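You operate a simulated robot arm through the tools that you are given. There is no shell and no other tool.

Carry out the task below with a simulated robot arm. There is one attempt and no reset: what you move stays moved.

JOB
Put things in order on the top of the grey bench. At the end: the black plug from the top of the grey bench stands where the orange spring (marked "50 N/mm") stood; the green pin stands where the black plug stood; the orange spring from the top of the grey bench stands where the yellow buffer stood; the yellow buffer from the top of the grey bench stands on top of the grey carton; the black clip from the top of the grey bench is on the gold brass plate; whatever was shut is shut again. Leave all else as you found it, and nothing knocked over.
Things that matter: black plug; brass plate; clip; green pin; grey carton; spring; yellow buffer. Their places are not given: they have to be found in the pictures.

The check looks at the end state, three seconds after you hand in, the way a careful person would. Anything else that was tipped, shoved, dropped, spilled or broken makes it a failure.

ROBOT AND FRAMES
A 6-joint arm with a two-finger parallel gripper, fixed in place. Base frame: the origin is on the floor under the middle of its stand, x ahead of it, y to its left, z up; the work surface is at about z = 880. Lengths are in mm, angles in degrees, forces in N, time in s.
With the tool pointing down near the work surface it reaches from about 260 to 660 mm from the base axis. Its first joint turns from -66.0 to 66.0 degrees. Payload 2.9 kg.
The TCP is the grasp point between the finger pads, 30 mm short of the fingertips. In the tool frame z runs along the fingers and y along their closing line. Largest opening 110 mm; finger width 20, thickness 10; the body of the gripper, 48 by 112 mm, starts 55 mm behind the TCP.
Orientation is that of the tool frame in the base frame, as [roll, pitch, yaw] about the fixed x, y, z axes, in that order (R = Rz(yaw) Ry(pitch) Rx(roll)). With the fingers straight down and closing along the base's y, the tool's x points along the base's -x, its y along +y and its z along -z.

CONTROLS
- The arm moves only by the tool arm_command. Its argument "plan" is text: rows parted by semicolons, each of 7 numbers parted by spaces: the turn, a rotation vector about the base's x, y, z in degrees, then the shift along the base's x, y, z in mm, then the finger opening in mm, from 0 to 110. In form: rx ry rz x y z hand; .... A call has 1 to 20 rows; each row is the pose to reach, as a shift and turn from the pose commanded when the call began. Rows are played at 5 a second. More than 50 mm and 8.6 degrees between two rows, or a gripper value outside its range, and nothing of the call is played. A pose out of reach is approached as far as the arm can. The call stops where the force on the tool passes 40 N (or 10 N more than at its start, if that is more) or the arm is blocked; 0.2 s more then pass. The fingers move at their own pace (about 108 mm/s each) and stop on an object; they squeeze with about 37 N. The grip force told is the motor's: it shows also when the fingers shut on nothing. Time passes only in rows, and 0.2 s behind the last, so rows that repeat a pose let the fingers close. It gives the time, the measured TCP pose, the force on the tool (base axes), the opening and the grip force at its end, in the units of the frame above (readings bear some noise), with the torque about the TCP (base axes, N m) and any sound that the robot's microphone picked up.
- Cameras (640 x 400 px; columns grow to the right, rows downward): "scene" is fixed at [83.9, 435.3, 1392.6]; the picture's right is [-0.71, -0.71, 0.00], its down [-0.36, 0.36, -0.86] and it looks along [0.61, -0.61, -0.51] (base axes); focal length 217 px, centre (320, 200). "wrist" rides on the gripper at [72, 17, -103] in the tool frame; the picture's right is [-0.23, 0.97, 0.00], its down [-0.76, -0.18, -0.62] and it looks along [-0.61, -0.14, 0.78] (tool axes); focal length 222 px, centre (320, 200).
- snapshot(camera): a new picture of that camera. No time passes.
- measure_at(camera, pixels): for up to 12 pixels [column, row] of the newest picture of that camera ("zoom" is the newest enlarged one), the place [x, y, z] in the base frame of the surface seen there, good to about 3 mm. No time passes.
- enlarge(camera, box): a new picture of the part [left, top, right, bottom] of that camera's present view, enlarged. No time passes.
- job_done(): hands the job in; it is judged then, once.

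Leave the gripper open and the arm clear of the work at the hand-in unless told otherwise.

The tools are called after "Call:" by a JSON object that holds its "name" and its "arguments". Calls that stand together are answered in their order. arm_command: Moves the arm, as the interface text tells. Its arguments: {"type":"object","properties":{"plan":{"type":"string"}},"required":["plan"]} The other tools are called the same way: snapshot (camera) takes a picture; measure_at (camera, pixels) gives the place of the surface under pixels of a picture; enlarge (camera, box) takes an enlarged picture of a part of a camera's view; job_done () hands the job in.

At the start:

```text
t: 0.0
ee_pos: [395.2, -117.9, 1219.4]
tool_rot: [-179.9, 0.0, 180.0]
ft_force: [0.1, 1.3, 0.7]
wrist_torque: [0.0, -0.04, 0.02]
opening: 110.2
finger_force: 0.1
```

scene: 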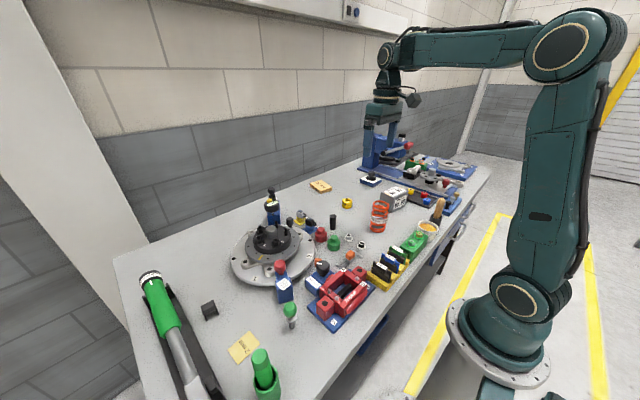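
wrist: 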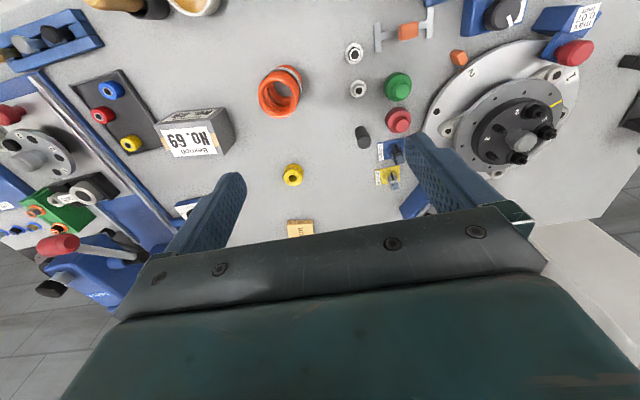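

I see a grey bench with many items. In the wrist view there is an orange spring near (280,92), a grey carton near (195,130), a yellow ring/buffer near (292,175), and a small black cylinder near (362,136). I will enlarge several areas to identify everything.

Call:
{"name": "enlarge", "arguments": {"camera": "scene", "box": [220, 170, 380, 270]}}

Call:
{"name": "enlarge", "arguments": {"camera": "scene", "box": [340, 120, 500, 220]}}

Call:
{"name": "enlarge", "arguments": {"camera": "scene", "box": [300, 210, 460, 310]}}

Call:
{"name": "enlarge", "arguments": {"camera": "scene", "box": [120, 260, 320, 400]}}

Call:
{"name": "enlarge", "arguments": {"camera": "wrist", "box": [240, 40, 440, 240]}}

Call:
{"name": "enlarge", "arguments": {"camera": "wrist", "box": [0, 0, 260, 200]}}

Call:
{"name": "enlarge", "arguments": {"camera": "wrist", "box": [400, 0, 640, 200]}}

```text
4.00 times, centred on (300, 220) of scene
```

zoom: 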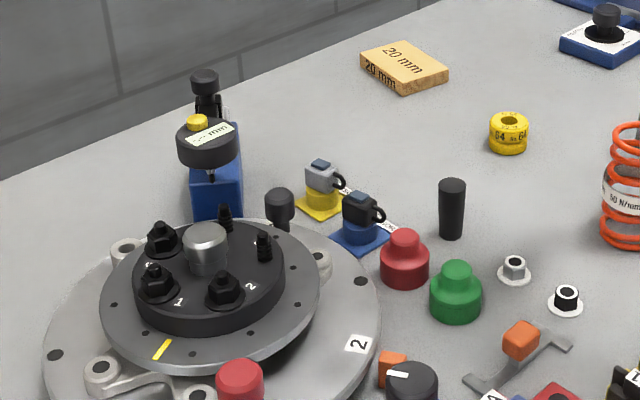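

```text
4.00 times, centred on (420, 170) of scene
```

zoom: 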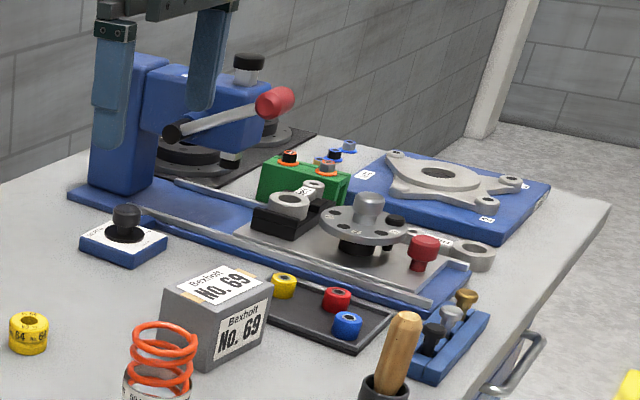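

```text
4.00 times, centred on (380, 260) of scene
```

zoom: 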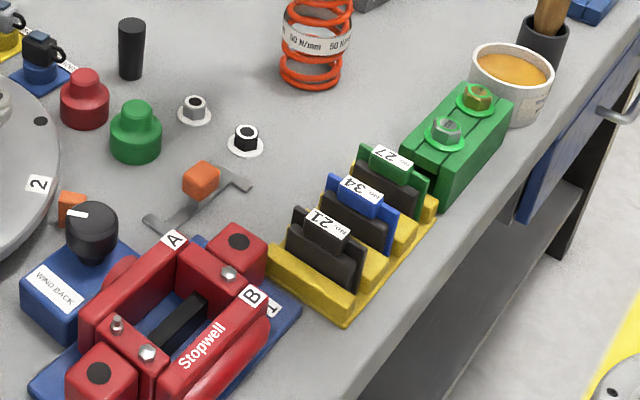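

```text
2.86 times, centred on (220, 330) of scene
```

zoom: 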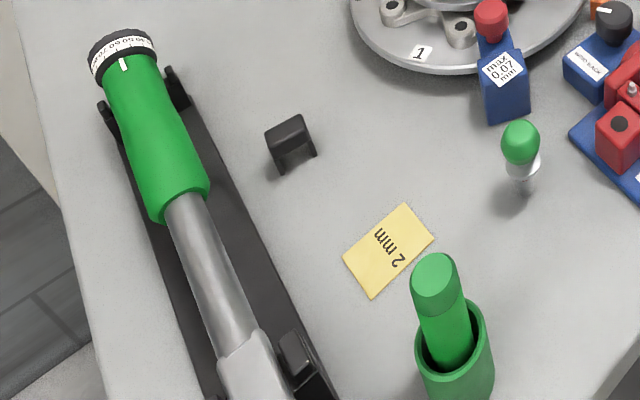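

```text
2.00 times, centred on (340, 140) of wrist
```

zoom: 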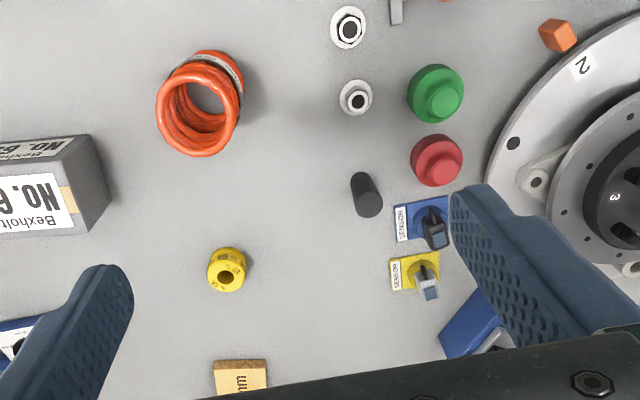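

```text
2.00 times, centred on (130, 100) of wrist
```

zoom: 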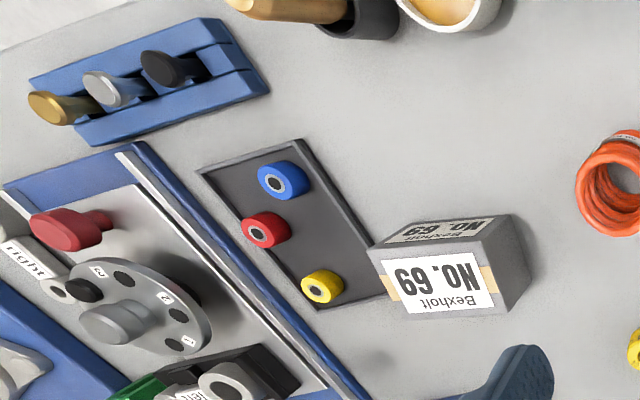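

```text
2.00 times, centred on (520, 100) of wrist
```

zoom: 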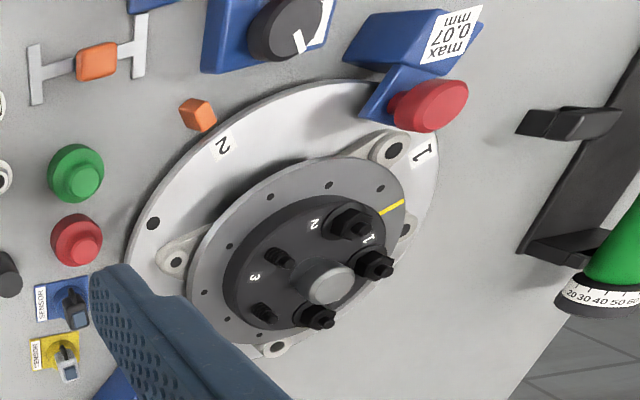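

The black upright cylinder (scene 333,222), yellow ring "64" (347,203), orange spring (379,215), carton "No. 69" and black clip (209,308) are visible. I still need to find the green pin for certain, and the plate. I will look closer at the candidates and at the bench front, which has a handle near (470,225).

Call:
{"name": "enlarge", "arguments": {"camera": "scene", "box": [400, 180, 500, 280]}}

Call:
{"name": "enlarge", "arguments": {"camera": "scene", "box": [300, 280, 420, 400]}}

Call:
{"name": "enlarge", "arguments": {"camera": "scene", "box": [220, 280, 320, 400]}}

Call:
{"name": "enlarge", "arguments": {"camera": "scene", "box": [300, 0, 420, 100]}}

Call:
{"name": "enlarge", "arguments": {"camera": "scene", "box": [380, 130, 480, 200]}}

Call:
{"name": "enlarge", "arguments": {"camera": "scene", "box": [300, 165, 400, 235]}}

Call:
{"name": "enlarge", "arguments": {"camera": "scene", "box": [170, 280, 270, 370]}}

```text
4.00 times, centred on (450, 230) of scene
```

zoom: 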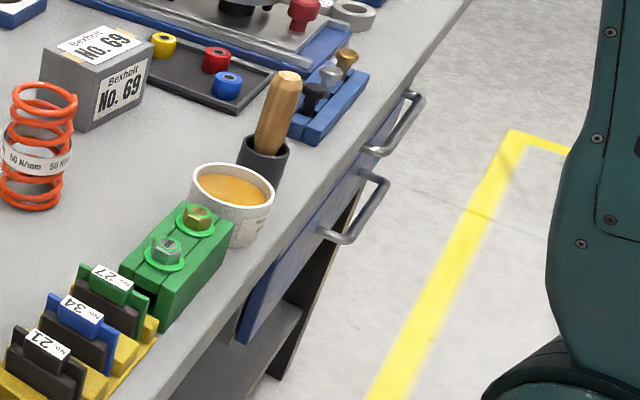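

```text
3.33 times, centred on (360, 340) of scene
```

zoom: 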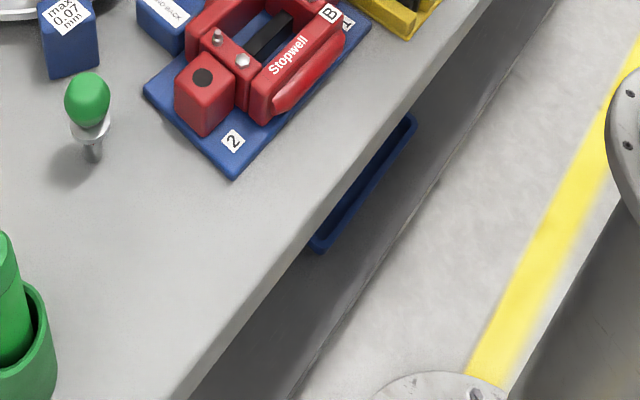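

```text
3.33 times, centred on (270, 340) of scene
```

zoom: 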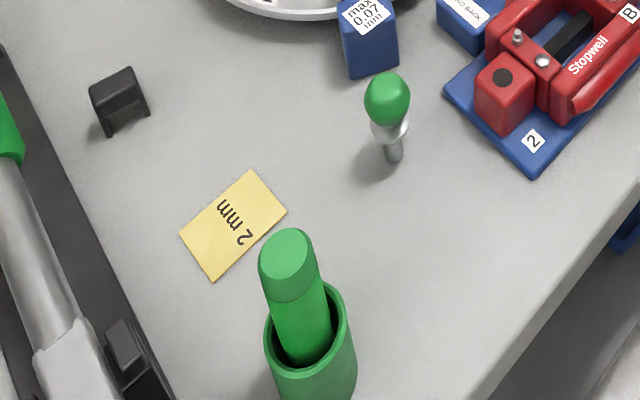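

```text
4.00 times, centred on (360, 50) of scene
```

zoom: 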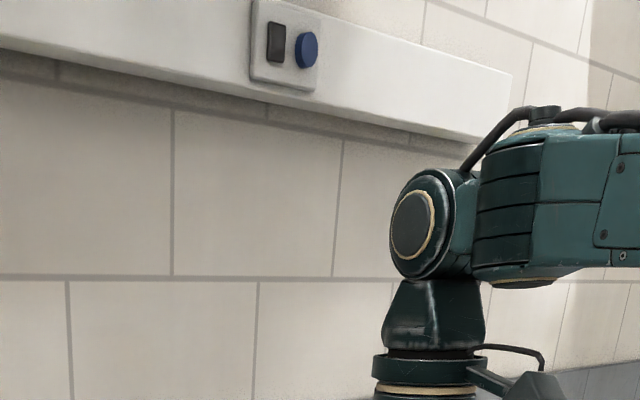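

```text
5.71 times, centred on (430, 165) of scene
```

zoom: 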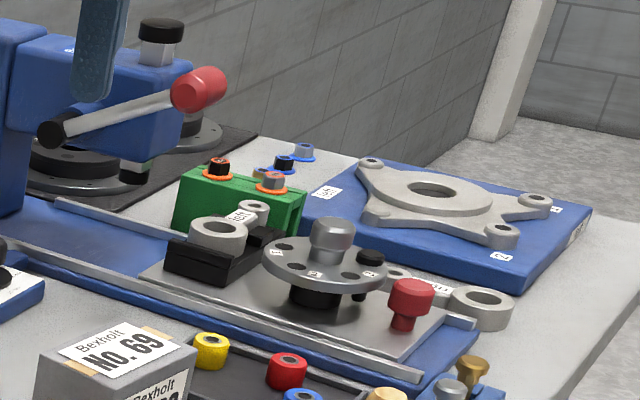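

```text
5.71 times, centred on (350, 200) of scene
```

zoom: 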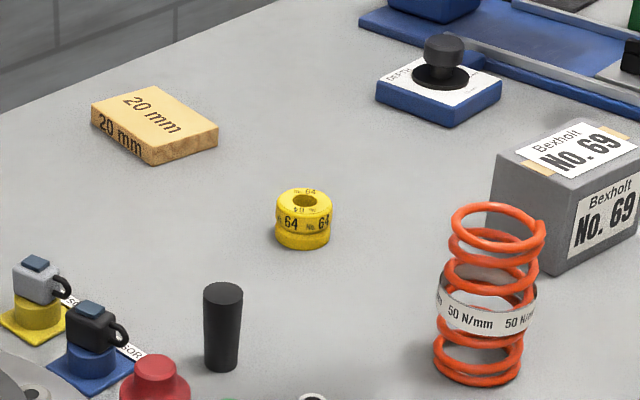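

```text
4.44 times, centred on (220, 325) of scene
```

zoom: 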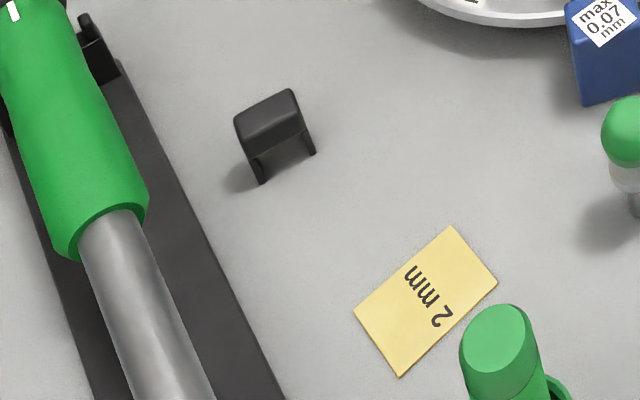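

I see three candidates for the green pin: the green ball-headed piece (scene 290,312), the green rod in the green cup (263,368) and the green knob (334,242). The bench front also has handles. I will measure the key places to know where they are.

Call:
{"name": "snapshot", "arguments": {"camera": "scene"}}

Call:
{"name": "measure_at", "arguments": {"camera": "scene", "pixels": [[290, 308], [262, 356], [267, 385], [334, 240], [333, 217], [347, 200], [379, 204], [392, 192], [208, 305], [243, 347], [319, 186], [350, 265]]}}

Call:
{"name": "measure_at", "arguments": {"camera": "scene", "pixels": [[467, 212], [455, 232], [440, 250], [370, 330], [150, 275], [470, 165], [430, 225], [414, 240], [350, 290], [277, 238], [436, 210], [372, 180]]}}

```text
taken
```

scene: 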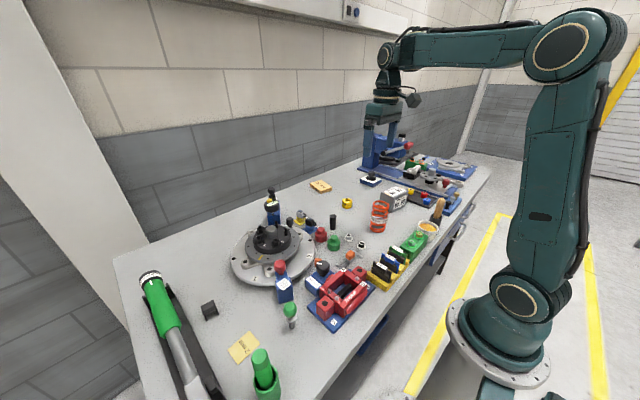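

```text
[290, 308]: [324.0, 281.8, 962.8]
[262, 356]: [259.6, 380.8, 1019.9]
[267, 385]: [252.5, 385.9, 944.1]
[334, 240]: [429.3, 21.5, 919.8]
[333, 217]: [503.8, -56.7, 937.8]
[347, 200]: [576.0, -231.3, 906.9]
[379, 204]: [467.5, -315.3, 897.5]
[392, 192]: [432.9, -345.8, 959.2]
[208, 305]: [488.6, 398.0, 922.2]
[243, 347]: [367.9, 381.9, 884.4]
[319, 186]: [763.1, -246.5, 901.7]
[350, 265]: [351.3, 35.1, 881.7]
```

```text
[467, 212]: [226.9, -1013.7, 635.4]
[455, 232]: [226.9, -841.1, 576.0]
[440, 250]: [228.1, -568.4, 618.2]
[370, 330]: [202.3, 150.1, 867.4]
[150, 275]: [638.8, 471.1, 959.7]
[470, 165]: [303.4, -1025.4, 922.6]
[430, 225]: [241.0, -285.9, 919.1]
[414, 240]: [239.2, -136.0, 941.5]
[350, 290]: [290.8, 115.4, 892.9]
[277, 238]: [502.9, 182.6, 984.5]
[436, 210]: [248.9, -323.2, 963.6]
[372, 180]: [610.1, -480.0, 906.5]
```

The bench top is at z≈880. The green ball-headed piece is at about (324,282), the green rod in its cup at about (256,384) and the green knob at about (429,22). I will move the arm high and to the left to look down with the wrist camera at these candidates.

Call:
{"name": "arm_command", "arguments": {"plan": "0 0 0 -12 40 0 110; 0 0 0 -24 80 0 110; 0 0 0 -36 120 0 110; 0 0 0 -48 160 0 110; 0 0 0 -60 200 0 110; 0 0 0 -72 240 0 110; 0 0 0 -84 280 0 110; 0 0 0 -95 318 0 110"}}

Call:
{"name": "snapshot", "arguments": {"camera": "wrist"}}

Call:
{"name": "enlarge", "arguments": {"camera": "scene", "box": [440, 190, 490, 260]}}

```text
t: 1.8
ee_pos: [300.4, 202.8, 1221.5]
tool_rot: [-179.9, 0.0, 179.9]
ft_force: [0.1, -0.8, 0.5]
wrist_torque: [-0.02, 0.0, -0.01]
opening: 109.8
finger_force: 0.1
```

```text
taken
```

wrist: 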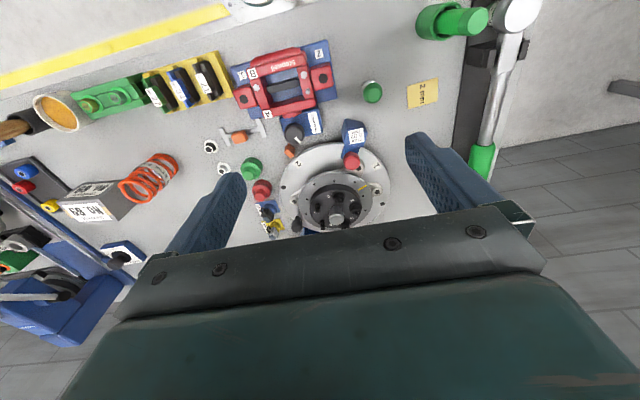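

```text
5.71 times, centred on (465, 225) of scene
```

zoom: 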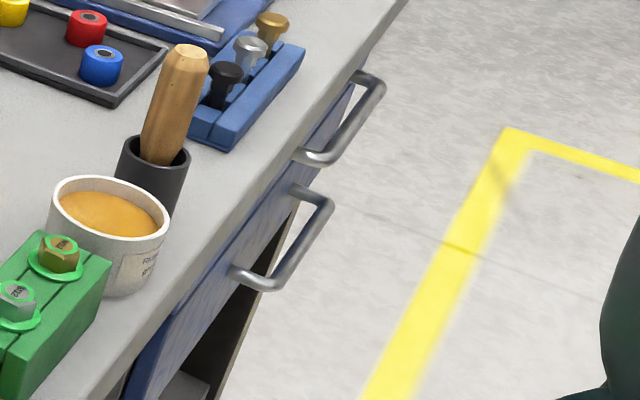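

Two drawer handles show on the bench front. I will measure them, and enlarge the wrist picture around the green parts (372,92) and (455,20).

Call:
{"name": "measure_at", "arguments": {"camera": "zoom", "pixels": [[366, 75], [372, 100], [320, 156], [302, 150], [325, 195], [300, 255], [268, 285], [236, 272], [250, 240], [170, 340], [340, 110], [300, 190]]}}

Call:
{"name": "enlarge", "arguments": {"camera": "wrist", "box": [340, 50, 460, 130]}}

Call:
{"name": "enlarge", "arguments": {"camera": "wrist", "box": [380, 0, 540, 100]}}

Call:
{"name": "enlarge", "arguments": {"camera": "wrist", "box": [0, 60, 220, 200]}}

Call:
{"name": "enlarge", "arguments": {"camera": "wrist", "box": [200, 20, 400, 150]}}

```text
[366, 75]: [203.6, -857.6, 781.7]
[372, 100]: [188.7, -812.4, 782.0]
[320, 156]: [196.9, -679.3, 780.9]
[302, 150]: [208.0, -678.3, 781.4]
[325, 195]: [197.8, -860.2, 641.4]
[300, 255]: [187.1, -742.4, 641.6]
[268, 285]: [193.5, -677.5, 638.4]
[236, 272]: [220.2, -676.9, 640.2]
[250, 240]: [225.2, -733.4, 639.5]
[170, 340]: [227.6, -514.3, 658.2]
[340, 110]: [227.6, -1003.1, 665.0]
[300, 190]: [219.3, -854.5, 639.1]
```

```text
5.00 times, centred on (400, 90) of wrist
```

zoom: 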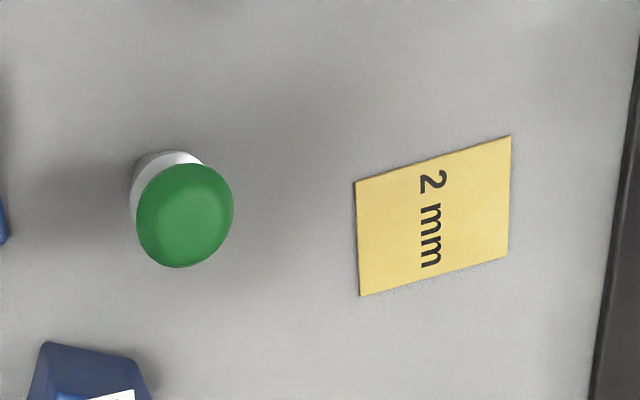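

```text
4.00 times, centred on (460, 50) of wrist
```

zoom: 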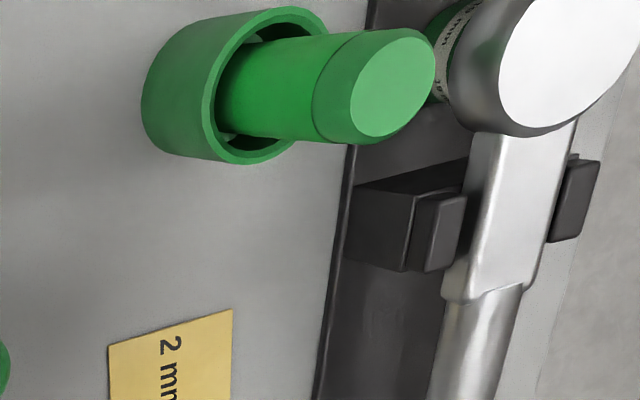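

```text
2.86 times, centred on (110, 130) of wrist
```

zoom: 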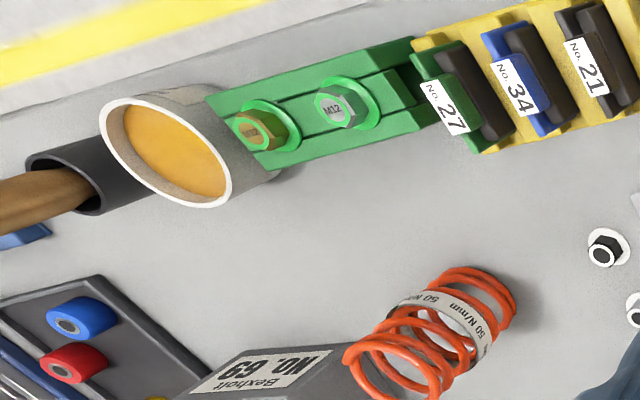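

```text
3.08 times, centred on (300, 85) of wrist
```

zoom: 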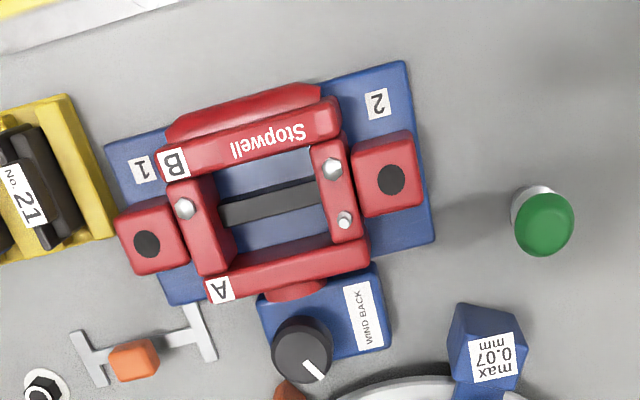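

The drawers' handles lie at y≈-680 to -860, well outside the reach, so the green pin must be on the bench. I will move closer to the green ball-headed piece near (324,282) for a better look.

Call:
{"name": "arm_command", "arguments": {"plan": "0 0 0 -18 22 -30 110; 0 0 0 -35 44 -60 110; 0 0 0 -52 66 -90 110; 0 0 0 -70 87 -121 110"}}

Call:
{"name": "snapshot", "arguments": {"camera": "wrist"}}

Call:
{"name": "enlarge", "arguments": {"camera": "scene", "box": [270, 290, 310, 340]}}

Call:
{"name": "enlarge", "arguments": {"camera": "scene", "box": [310, 220, 350, 260]}}

```text
t: 2.8
ee_pos: [229.3, 288.0, 1097.3]
tool_rot: [180.0, 0.0, 180.0]
ft_force: [-0.1, 0.0, -0.6]
wrist_torque: [-0.03, 0.01, 0.03]
opening: 110.1
finger_force: 0.1
```

```text
taken
```

wrist: 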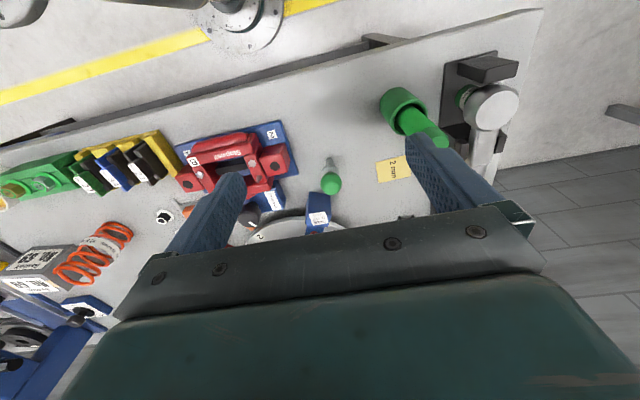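

```text
8.00 times, centred on (290, 315) of scene
```

zoom: 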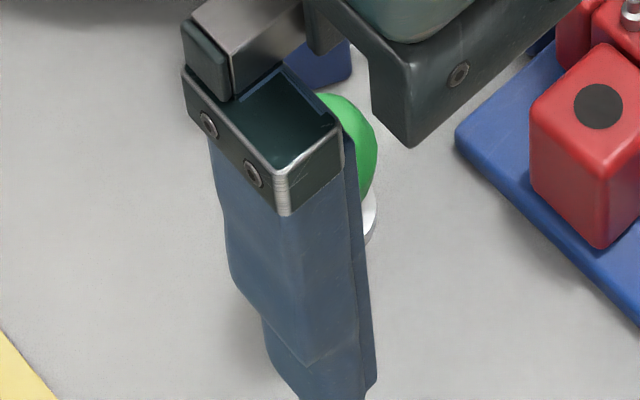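

```text
10.00 times, centred on (330, 240) of scene
```

zoom: 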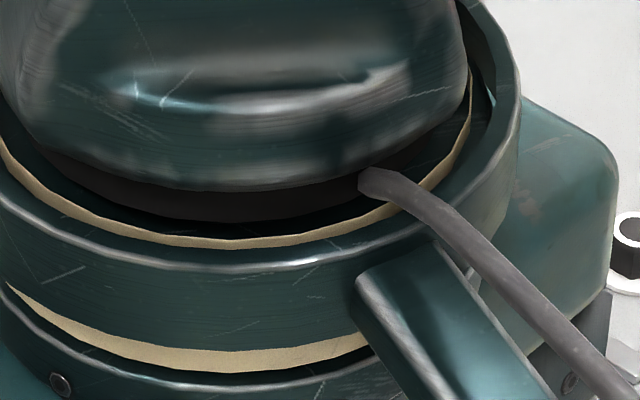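

Call:
{"name": "enlarge", "arguments": {"camera": "wrist", "box": [300, 140, 360, 210]}}

Call:
{"name": "enlarge", "arguments": {"camera": "wrist", "box": [360, 50, 540, 200]}}

Call:
{"name": "measure_at", "arguments": {"camera": "wrist", "pixels": [[330, 184], [330, 172], [331, 163], [330, 158], [322, 184], [338, 184], [400, 100], [392, 169], [330, 194], [350, 170]]}}

```text
5.71 times, centred on (330, 175) of wrist
```

zoom: 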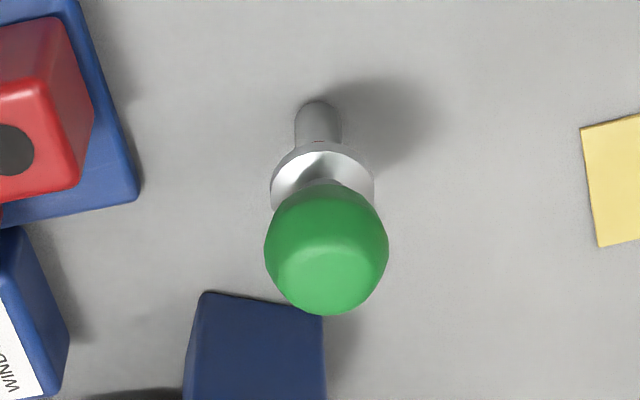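

```text
2.67 times, centred on (450, 125) of wrist
```

zoom: 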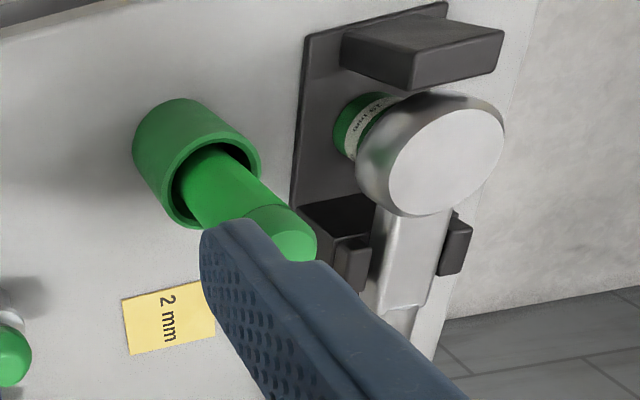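

```text
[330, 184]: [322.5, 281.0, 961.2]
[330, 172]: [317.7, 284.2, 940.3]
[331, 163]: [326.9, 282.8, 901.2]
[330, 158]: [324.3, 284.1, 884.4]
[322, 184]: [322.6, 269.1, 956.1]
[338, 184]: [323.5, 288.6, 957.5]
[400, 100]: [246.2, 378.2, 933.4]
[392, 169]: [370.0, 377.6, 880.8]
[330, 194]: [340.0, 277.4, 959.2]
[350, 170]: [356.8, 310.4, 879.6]
```

The ball-headed piece is a real pin: green head, silver flange and about a 12 mm steel stem standing on the bench at about (324,283), with its top near z≈965. It is the best match for "green pin". Next I will look at the stepped green and red knobs and the other objects from closer up. I will raise the arm and move to above the middle of the bench.

Call:
{"name": "arm_command", "arguments": {"plan": "0 0 0 10 0 40 110; 0 0 0 20 -20 80 110; 0 0 0 35 -60 100 110; 0 0 0 50 -105 100 110; 0 0 0 65 -150 100 110; 0 0 0 80 -195 100 110; 0 0 0 95 -240 100 110; 0 0 0 110 -280 90 110; 0 0 0 120 -315 70 110; 0 0 0 121 -345 50 110"}}

Call:
{"name": "snapshot", "arguments": {"camera": "wrist"}}

Call:
{"name": "enlarge", "arguments": {"camera": "wrist", "box": [240, 60, 440, 210]}}

```text
t: 5.0
ee_pos: [352.2, -56.4, 1149.2]
tool_rot: [-180.0, 0.0, 179.9]
ft_force: [0.0, -0.4, -0.1]
wrist_torque: [-0.01, 0.02, 0.03]
opening: 110.0
finger_force: 0.0
```

```text
taken
```

wrist: 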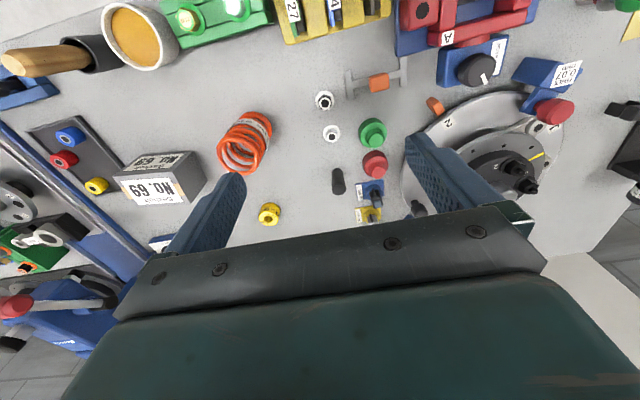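

```text
2.67 times, centred on (340, 135) of wrist
```

zoom: 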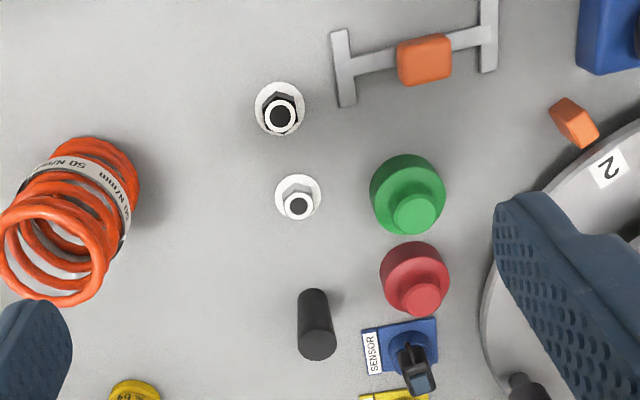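

The stepped green and red pieces look like push-button caps rather than pins. I will measure the plug, buffer, spring and carton in this view, and look at the dark knob by the turntable (418,205).

Call:
{"name": "measure_at", "arguments": {"camera": "wrist", "pixels": [[340, 188], [340, 170], [333, 188], [345, 188], [339, 194], [268, 214], [268, 208], [258, 214], [279, 214], [236, 150], [262, 120], [245, 114]]}}

Call:
{"name": "measure_at", "arguments": {"camera": "wrist", "pixels": [[116, 178], [134, 155], [193, 152], [178, 176], [205, 180], [190, 202], [155, 165], [374, 130], [376, 165], [332, 133], [324, 100], [418, 206]]}}

Call:
{"name": "enlarge", "arguments": {"camera": "wrist", "box": [390, 160, 450, 220]}}

Call:
{"name": "enlarge", "arguments": {"camera": "wrist", "box": [200, 90, 360, 240]}}

Call:
{"name": "enlarge", "arguments": {"camera": "scene", "box": [260, 190, 320, 240]}}

```text
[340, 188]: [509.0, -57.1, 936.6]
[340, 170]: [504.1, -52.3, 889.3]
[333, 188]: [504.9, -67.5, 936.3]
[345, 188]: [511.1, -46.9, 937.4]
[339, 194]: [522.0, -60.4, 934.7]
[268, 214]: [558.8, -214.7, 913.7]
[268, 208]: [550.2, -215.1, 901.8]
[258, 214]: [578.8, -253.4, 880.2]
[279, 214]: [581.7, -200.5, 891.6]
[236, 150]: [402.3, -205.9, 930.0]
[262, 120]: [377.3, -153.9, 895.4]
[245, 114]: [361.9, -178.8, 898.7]
```

```text
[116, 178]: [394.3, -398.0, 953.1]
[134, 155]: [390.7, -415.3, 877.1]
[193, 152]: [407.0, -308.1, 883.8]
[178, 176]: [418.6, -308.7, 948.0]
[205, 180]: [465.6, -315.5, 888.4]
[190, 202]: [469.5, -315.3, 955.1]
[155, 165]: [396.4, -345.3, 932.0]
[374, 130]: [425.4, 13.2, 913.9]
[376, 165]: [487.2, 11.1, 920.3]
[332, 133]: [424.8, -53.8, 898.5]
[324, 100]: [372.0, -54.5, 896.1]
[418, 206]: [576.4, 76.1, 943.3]
```

```text
6.67 times, centred on (420, 190) of wrist
```

zoom: 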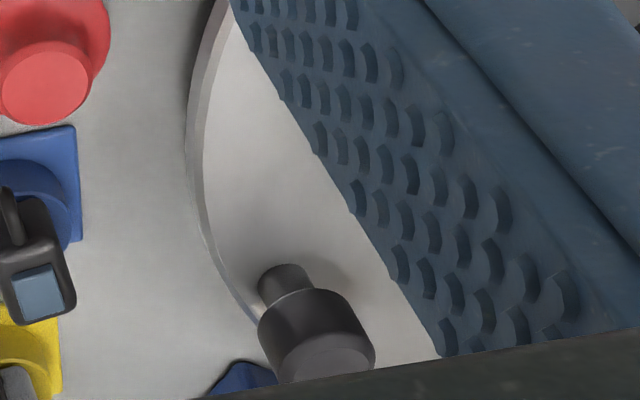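

```text
2.67 times, centred on (280, 165) of wrist
```

zoom: 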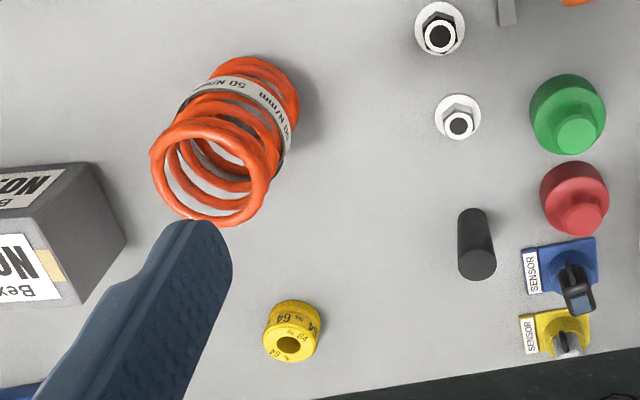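

```text
8.00 times, centred on (290, 215) of scene
```

zoom: 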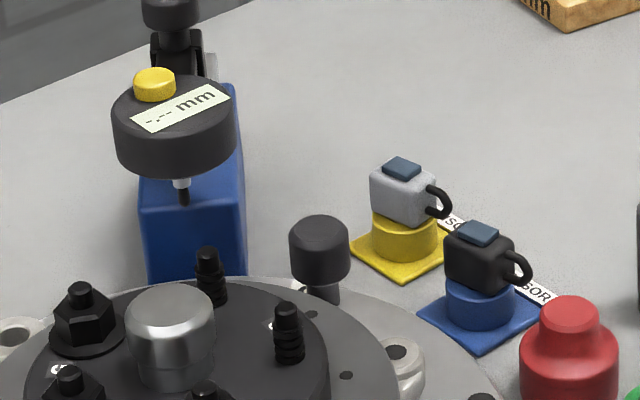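

The dark knob (418,206) belongs to the turntable, so the black plug is the plain black cylinder at about (509,-57). The order will be: buffer to carton, spring to the buffer's place, plug to the spring's place, pin to the plug's place, then clip to plate. I will measure the buffer, spring and plug more finely in enlarged views.

Call:
{"name": "enlarge", "arguments": {"camera": "wrist", "box": [248, 190, 288, 230]}}

Call:
{"name": "enlarge", "arguments": {"camera": "scene", "box": [330, 185, 400, 240]}}

```text
10.00 times, centred on (268, 210) of wrist
```

zoom: 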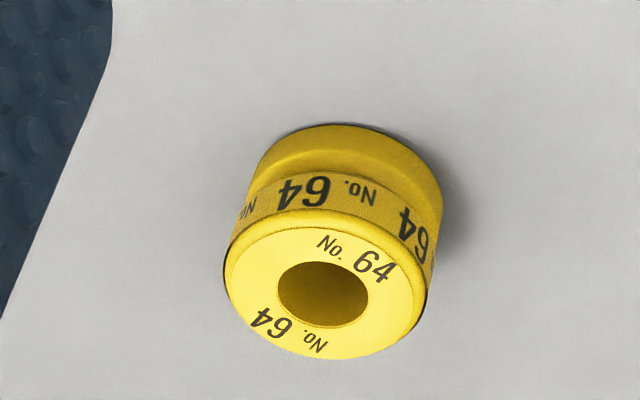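

```text
7.27 times, centred on (365, 212) of scene
```

zoom: 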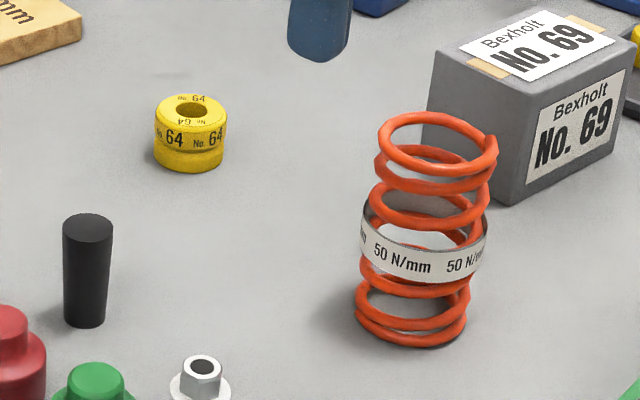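

I will measure points on these objects in the enlarged scene picture: the rim of the buffer, plug top and bottom, and the spring's top and bottom rings.

Call:
{"name": "measure_at", "arguments": {"camera": "zoom", "pixels": [[165, 108], [218, 108], [191, 124], [190, 98], [160, 150], [219, 150], [189, 165], [88, 222], [68, 225], [108, 225], [88, 236], [85, 320]]}}

Call:
{"name": "measure_at", "arguments": {"camera": "zoom", "pixels": [[382, 135], [436, 120], [494, 150], [440, 170], [360, 315], [410, 340], [464, 315], [415, 258], [372, 240], [484, 245], [189, 175], [85, 329]]}}

Call:
{"name": "measure_at", "arguments": {"camera": "zoom", "pixels": [[437, 60], [545, 15], [630, 70], [520, 110], [540, 60], [428, 110], [502, 195], [605, 160], [510, 205], [470, 80], [600, 35], [580, 75]]}}

```text
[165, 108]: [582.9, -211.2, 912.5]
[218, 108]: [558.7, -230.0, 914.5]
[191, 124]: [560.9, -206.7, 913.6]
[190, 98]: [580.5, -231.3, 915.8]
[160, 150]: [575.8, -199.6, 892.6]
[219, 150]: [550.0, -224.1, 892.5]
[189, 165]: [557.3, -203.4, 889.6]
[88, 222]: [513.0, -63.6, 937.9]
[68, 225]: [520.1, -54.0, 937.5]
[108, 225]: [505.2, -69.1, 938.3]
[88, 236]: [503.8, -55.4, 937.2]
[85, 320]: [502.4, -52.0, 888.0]
```

```text
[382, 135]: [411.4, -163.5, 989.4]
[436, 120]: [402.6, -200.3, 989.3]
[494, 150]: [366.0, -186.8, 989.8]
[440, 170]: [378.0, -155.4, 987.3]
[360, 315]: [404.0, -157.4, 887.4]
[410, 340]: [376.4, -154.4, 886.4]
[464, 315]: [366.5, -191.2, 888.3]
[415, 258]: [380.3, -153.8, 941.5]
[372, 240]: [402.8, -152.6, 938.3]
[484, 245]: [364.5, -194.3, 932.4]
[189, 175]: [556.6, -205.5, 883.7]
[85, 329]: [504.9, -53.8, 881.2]
```

```text
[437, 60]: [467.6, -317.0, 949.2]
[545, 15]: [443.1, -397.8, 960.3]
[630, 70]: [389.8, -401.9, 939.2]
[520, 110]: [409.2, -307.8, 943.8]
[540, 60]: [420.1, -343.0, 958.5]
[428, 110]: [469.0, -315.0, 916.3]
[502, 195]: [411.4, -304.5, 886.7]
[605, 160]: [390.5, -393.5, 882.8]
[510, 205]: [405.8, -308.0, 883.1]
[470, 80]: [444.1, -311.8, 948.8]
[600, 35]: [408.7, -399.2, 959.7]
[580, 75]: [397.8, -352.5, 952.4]
```

The buffer's centre is about (570.5,-219.5), its top z≈914 and its diameter about 37. The spring's centre is about (388.5,-177.5), r≈26, top z≈990. The plug's centre is about (512,-60), top 938. The carton's top is z≈960 with its centre near (429,-357). I will now go above the buffer and stop high to check alignment.

Call:
{"name": "arm_command", "arguments": {"plan": "0 0 0 36 -27 0 110; 0 0 0 73 -54 0 110; 0 0 0 110 -81 0 110; 0 0 0 146 -108 0 110; 0 0 0 183 -135 0 110; 0 0 0 219 -163 0 110; 0 0 0 219 -163 -40 110; 0 0 0 219 -163 -80 110; 0 0 0 219 -163 -120 110; 0 0 0 219 -163 -150 110; 0 0 0 219 -163 -150 110"}}

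Call:
{"name": "snapshot", "arguments": {"camera": "wrist"}}

Call:
{"name": "snapshot", "arguments": {"camera": "scene"}}

```text
t: 7.4
ee_pos: [569.1, -220.1, 999.0]
tool_rot: [-180.0, 0.1, -179.9]
ft_force: [-0.7, -0.7, 0.2]
wrist_torque: [-0.03, 0.02, 0.01]
opening: 109.9
finger_force: 0.1
```

```text
taken
```

wrist: 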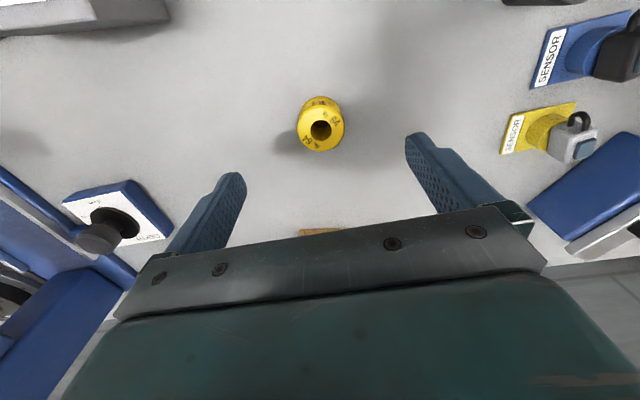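

```text
taken
```

scene: 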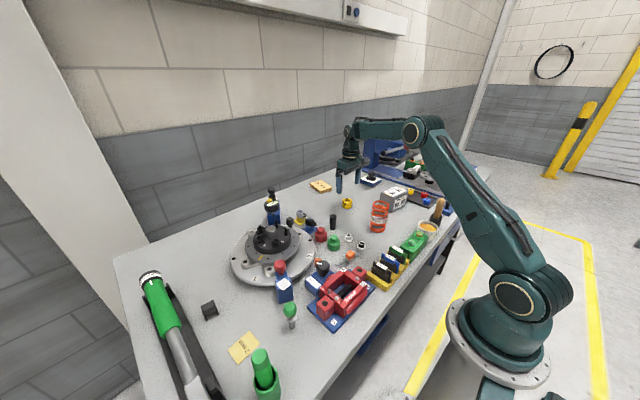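

The buffer is at wrist pixel (321,125) between the fingers. I will measure its rim from here to refine the centre before going down.

Call:
{"name": "enlarge", "arguments": {"camera": "wrist", "box": [290, 85, 350, 160]}}

Call:
{"name": "measure_at", "arguments": {"camera": "wrist", "pixels": [[300, 130], [343, 128], [321, 150], [320, 112], [310, 130], [335, 130], [299, 108], [341, 106]]}}

```text
5.33 times, centred on (320, 122) of wrist
```

zoom: 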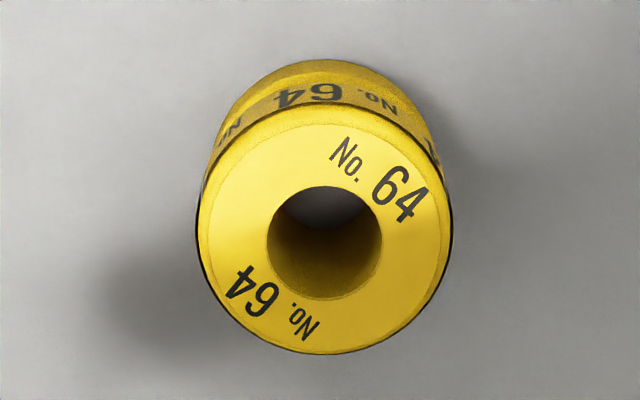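

```text
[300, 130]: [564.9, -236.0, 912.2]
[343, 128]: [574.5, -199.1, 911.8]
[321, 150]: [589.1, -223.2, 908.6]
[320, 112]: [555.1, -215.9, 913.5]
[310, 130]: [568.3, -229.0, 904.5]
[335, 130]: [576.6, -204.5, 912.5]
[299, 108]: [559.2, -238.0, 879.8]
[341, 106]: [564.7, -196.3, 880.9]
```

The centre reads (570,-218.5), and I am at (570.3,-219.8). I will lower to TCP z≈914 with a 1 mm correction in y, then close.

Call:
{"name": "arm_command", "arguments": {"plan": "0 0 0 0 1 -30 110; 0 0 0 0 1 -55 110; 0 0 0 0 1 -72 110; 0 0 0 0 1 -85 110; 0 0 0 0 1 -85 110; 0 0 0 0 1 -85 30; 0 0 0 0 1 -85 30; 0 0 0 0 1 -85 30; 0 0 0 0 1 -85 30"}}

Call:
{"name": "snapshot", "arguments": {"camera": "wrist"}}

```text
t: 9.4
ee_pos: [569.2, -220.2, 912.8]
tool_rot: [-180.0, 0.0, -180.0]
ft_force: [0.1, 0.5, -0.2]
wrist_torque: [0.0, -0.01, 0.0]
opening: 40.7
finger_force: 36.8
```

```text
taken
```

wrist: 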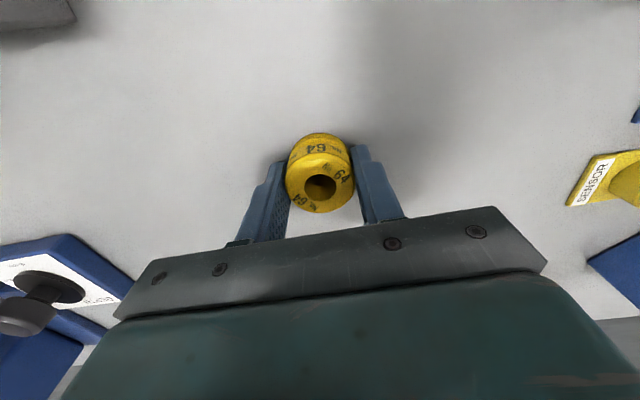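

The buffer is gripped at 40.7 mm with 36.8 N. I will lift it 140 mm and look at the carton top.

Call:
{"name": "arm_command", "arguments": {"plan": "0 0 0 0 0 10 30; 0 0 0 0 0 40 30; 0 0 0 0 0 80 30; 0 0 0 0 0 120 30; 0 0 0 0 0 160 30"}}

Call:
{"name": "snapshot", "arguments": {"camera": "wrist"}}

Call:
{"name": "enlarge", "arguments": {"camera": "scene", "box": [360, 170, 430, 230]}}

```text
t: 10.6
ee_pos: [569.2, -218.0, 1074.3]
tool_rot: [-179.9, 0.0, 180.0]
ft_force: [0.1, 0.2, -0.9]
wrist_torque: [-0.02, 0.0, 0.02]
opening: 40.6
finger_force: 37.1
```

```text
taken
```

wrist: 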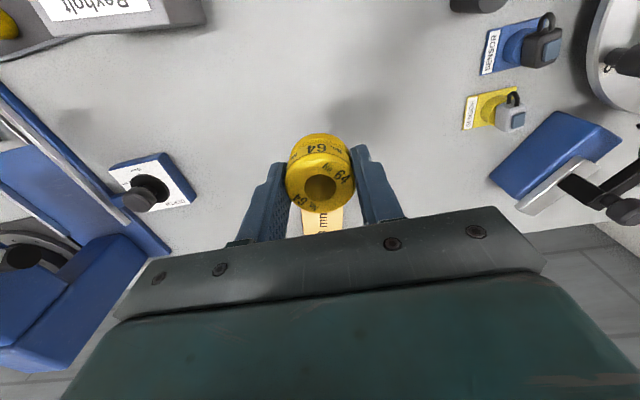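

```text
6.67 times, centred on (395, 200) of scene
```

zoom: 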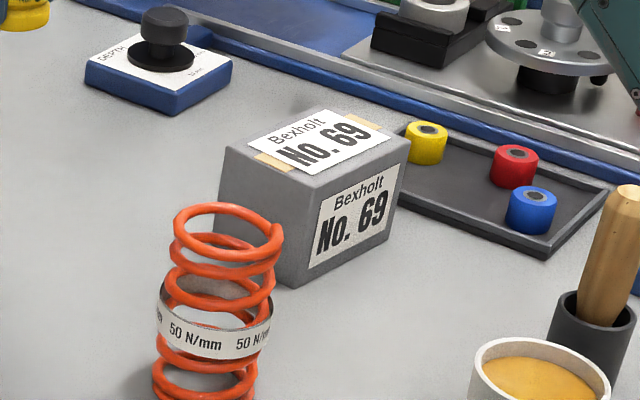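

The carton top is clearly visible. I will measure its corners and interior in this enlarged view.

Call:
{"name": "measure_at", "arguments": {"camera": "zoom", "pixels": [[232, 147], [328, 113], [402, 145], [300, 184], [315, 150], [270, 150], [350, 140], [303, 200], [310, 270], [390, 225], [300, 165], [260, 145]]}}

```text
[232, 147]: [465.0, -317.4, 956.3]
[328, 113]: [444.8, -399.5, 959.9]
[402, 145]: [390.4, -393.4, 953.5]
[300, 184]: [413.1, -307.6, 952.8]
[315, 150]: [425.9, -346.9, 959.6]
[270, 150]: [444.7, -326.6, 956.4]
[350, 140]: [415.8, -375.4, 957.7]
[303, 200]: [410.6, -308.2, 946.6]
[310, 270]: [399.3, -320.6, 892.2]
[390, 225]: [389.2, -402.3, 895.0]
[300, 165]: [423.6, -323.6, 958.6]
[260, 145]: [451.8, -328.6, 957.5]
```

The carton top's centre is about (428,-356) with top z≈958. I will carry the buffer above it and lower to a few millimetres clear.

Call:
{"name": "arm_command", "arguments": {"plan": "0 0 0 -28 -27 0 30; 0 0 0 -57 -55 0 30; 0 0 0 -85 -82 0 30; 0 0 0 -114 -110 0 30; 0 0 0 -142 -137 0 30; 0 0 0 -142 -137 0 30; 0 0 0 -142 -137 -30 30; 0 0 0 -142 -137 -55 30; 0 0 0 -142 -137 -74 30; 0 0 0 -142 -137 -74 30"}}

Call:
{"name": "snapshot", "arguments": {"camera": "wrist"}}

Call:
{"name": "enlarge", "arguments": {"camera": "scene", "box": [360, 150, 430, 220]}}

```text
t: 12.8
ee_pos: [428.3, -356.0, 1000.1]
tool_rot: [-180.0, -0.1, -180.0]
ft_force: [-0.8, -0.1, 0.6]
wrist_torque: [0.02, -0.03, -0.04]
opening: 40.4
finger_force: 37.4
```

```text
taken
```

wrist: 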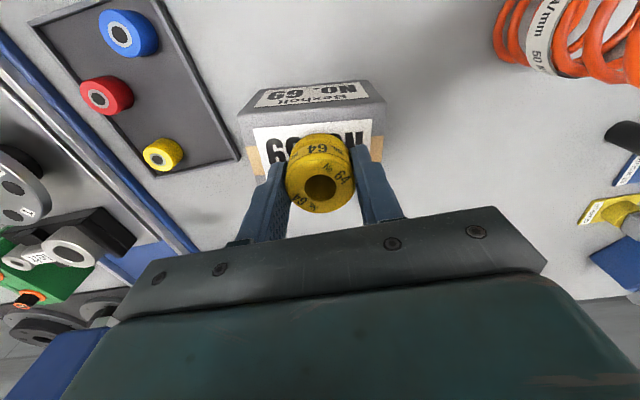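

```text
5.71 times, centred on (395, 185) of scene
```

zoom: 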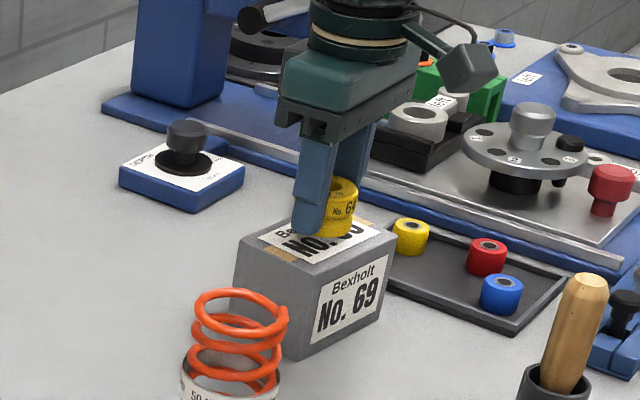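

The buffer hangs centred above the carton. I will lower it 6 mm slowly and read the force.

Call:
{"name": "arm_command", "arguments": {"plan": "0 0 0 0 0 -2 30; 0 0 0 0 0 -4 30; 0 0 0 0 0 -6 30; 0 0 0 0 0 -6 30"}}

```text
t: 13.8
ee_pos: [429.0, -356.1, 993.8]
tool_rot: [180.0, -0.1, 180.0]
ft_force: [-0.6, 0.4, -0.3]
wrist_torque: [-0.02, -0.01, -0.01]
opening: 40.1
finger_force: 36.7
```

No contact yet at z≈993.8. I will lower 1 mm at a time.

Call:
{"name": "arm_command", "arguments": {"plan": "0 0 0 0 0 -1 30; 0 0 0 0 0 -1 30"}}

Call:
{"name": "enlarge", "arguments": {"camera": "scene", "box": [375, 165, 410, 200]}}

```text
t: 14.4
ee_pos: [428.4, -356.3, 992.8]
tool_rot: [179.9, 0.0, 179.9]
ft_force: [-0.4, 0.5, -1.2]
wrist_torque: [0.0, 0.01, 0.0]
opening: 40.1
finger_force: 36.7
```

```text
11.43 times, centred on (392, 182) of scene
```

zoom: 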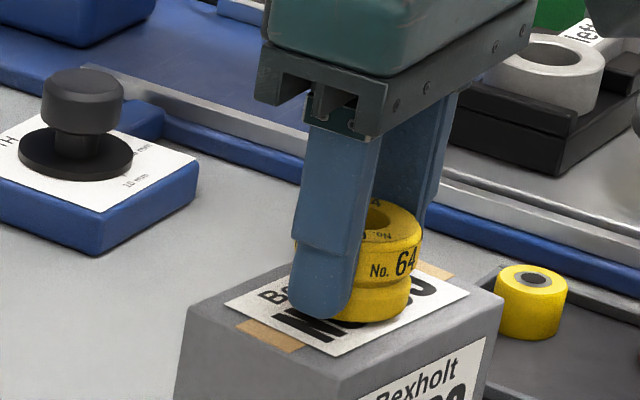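

Call:
{"name": "arm_command", "arguments": {"plan": "0 0 0 0 0 -1 30; 0 0 0 0 0 -1 30"}}

```text
t: 15.0
ee_pos: [427.5, -356.4, 991.2]
tool_rot: [180.0, 0.0, -180.0]
ft_force: [1.0, -0.3, -1.0]
wrist_torque: [-0.02, 0.0, -0.01]
opening: 40.1
finger_force: 37.6
```

Still no clear contact. I will go down another millimetre.

Call:
{"name": "arm_command", "arguments": {"plan": "0 0 0 0 0 -1 30; 0 0 0 0 0 -1 30"}}

```text
t: 15.6
ee_pos: [427.6, -355.9, 990.8]
tool_rot: [-180.0, -0.1, -180.0]
ft_force: [0.6, 0.2, -0.9]
wrist_torque: [0.02, -0.03, 0.02]
opening: 39.7
finger_force: 36.5
```

Call:
{"name": "arm_command", "arguments": {"plan": "0 0 0 0 0 -1 30; 0 0 0 0 0 -1 30"}}

Call:
{"name": "enlarge", "arguments": {"camera": "scene", "box": [375, 165, 410, 200]}}

```text
t: 16.2
ee_pos: [429.2, -356.4, 988.7]
tool_rot: [179.9, 0.0, 180.0]
ft_force: [-0.4, 1.0, -0.7]
wrist_torque: [0.0, 0.01, -0.02]
opening: 39.9
finger_force: 36.5
```

```text
11.43 times, centred on (392, 182) of scene
```

zoom: 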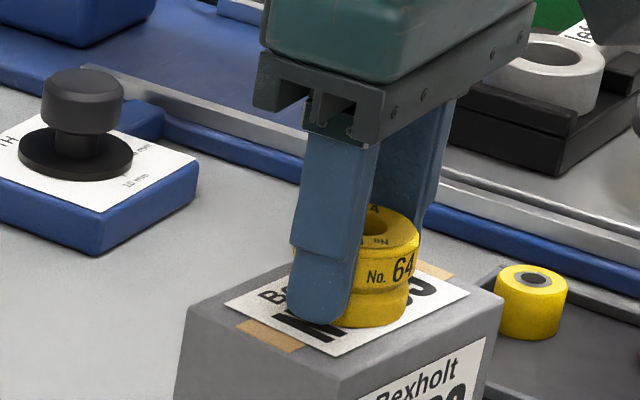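

The gap looks nearly closed, but the force shows nothing yet. I will go down one more millimetre.

Call:
{"name": "arm_command", "arguments": {"plan": "0 0 0 0 0 -1 30; 0 0 0 0 0 -1 30"}}

```text
t: 16.8
ee_pos: [429.0, -356.3, 988.6]
tool_rot: [179.9, 0.1, -180.0]
ft_force: [0.8, -0.4, -0.2]
wrist_torque: [-0.01, -0.01, -0.01]
opening: 39.6
finger_force: 36.6
```

Call:
{"name": "arm_command", "arguments": {"plan": "0 0 0 0 0 -1 30; 0 0 0 0 0 -1 30; 0 0 0 0 0 -1 30"}}

Call:
{"name": "measure_at", "arguments": {"camera": "zoom", "pixels": [[370, 315], [370, 340], [320, 310], [270, 310], [440, 300], [300, 345], [400, 300]]}}

```text
t: 17.6
ee_pos: [429.1, -355.8, 988.4]
tool_rot: [-179.9, 0.2, -180.0]
ft_force: [-1.6, 6.6, 13.0]
wrist_torque: [0.22, 0.13, 0.07]
opening: 39.4
finger_force: 37.9
```

```text
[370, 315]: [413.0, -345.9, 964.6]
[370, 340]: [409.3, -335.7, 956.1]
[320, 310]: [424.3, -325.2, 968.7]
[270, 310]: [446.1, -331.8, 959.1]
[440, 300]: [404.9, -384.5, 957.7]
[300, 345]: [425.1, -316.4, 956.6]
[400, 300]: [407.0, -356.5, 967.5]
```

There is contact now (13 N upward). I will ease off half a millimetre, open the fingers to 64 mm and then go straight up.

Call:
{"name": "arm_command", "arguments": {"plan": "0 0 0 0 0 0.7 30; 0 0 0 0 0 0.7 44; 0 0 0 0 0 0.7 64; 0 0 0 0 0 0.7 64; 0 0 0 0 0 20 64; 0 0 0 0 0 60 64; 0 0 0 0 0 100 64"}}

Call:
{"name": "snapshot", "arguments": {"camera": "wrist"}}

Call:
{"name": "enlarge", "arguments": {"camera": "scene", "box": [360, 160, 430, 220]}}

```text
t: 19.2
ee_pos: [428.7, -355.7, 1087.6]
tool_rot: [179.9, 0.1, 180.0]
ft_force: [-0.3, -0.2, -0.3]
wrist_torque: [-0.01, 0.02, -0.06]
opening: 64.2
finger_force: 0.0
```

```text
taken
```

wrist: 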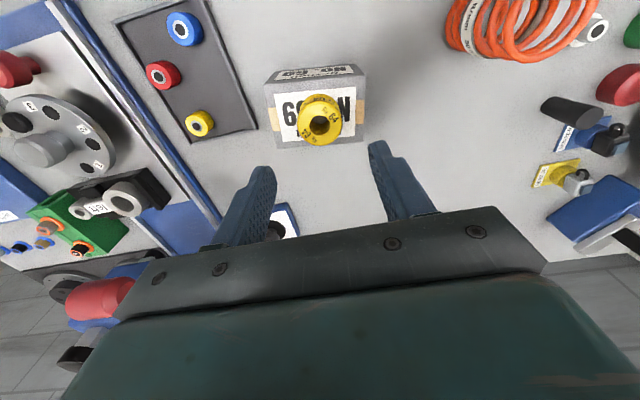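

```text
6.67 times, centred on (395, 190) of scene
```

zoom: 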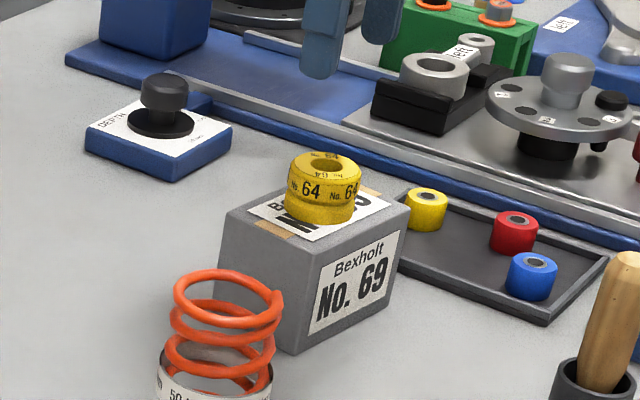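

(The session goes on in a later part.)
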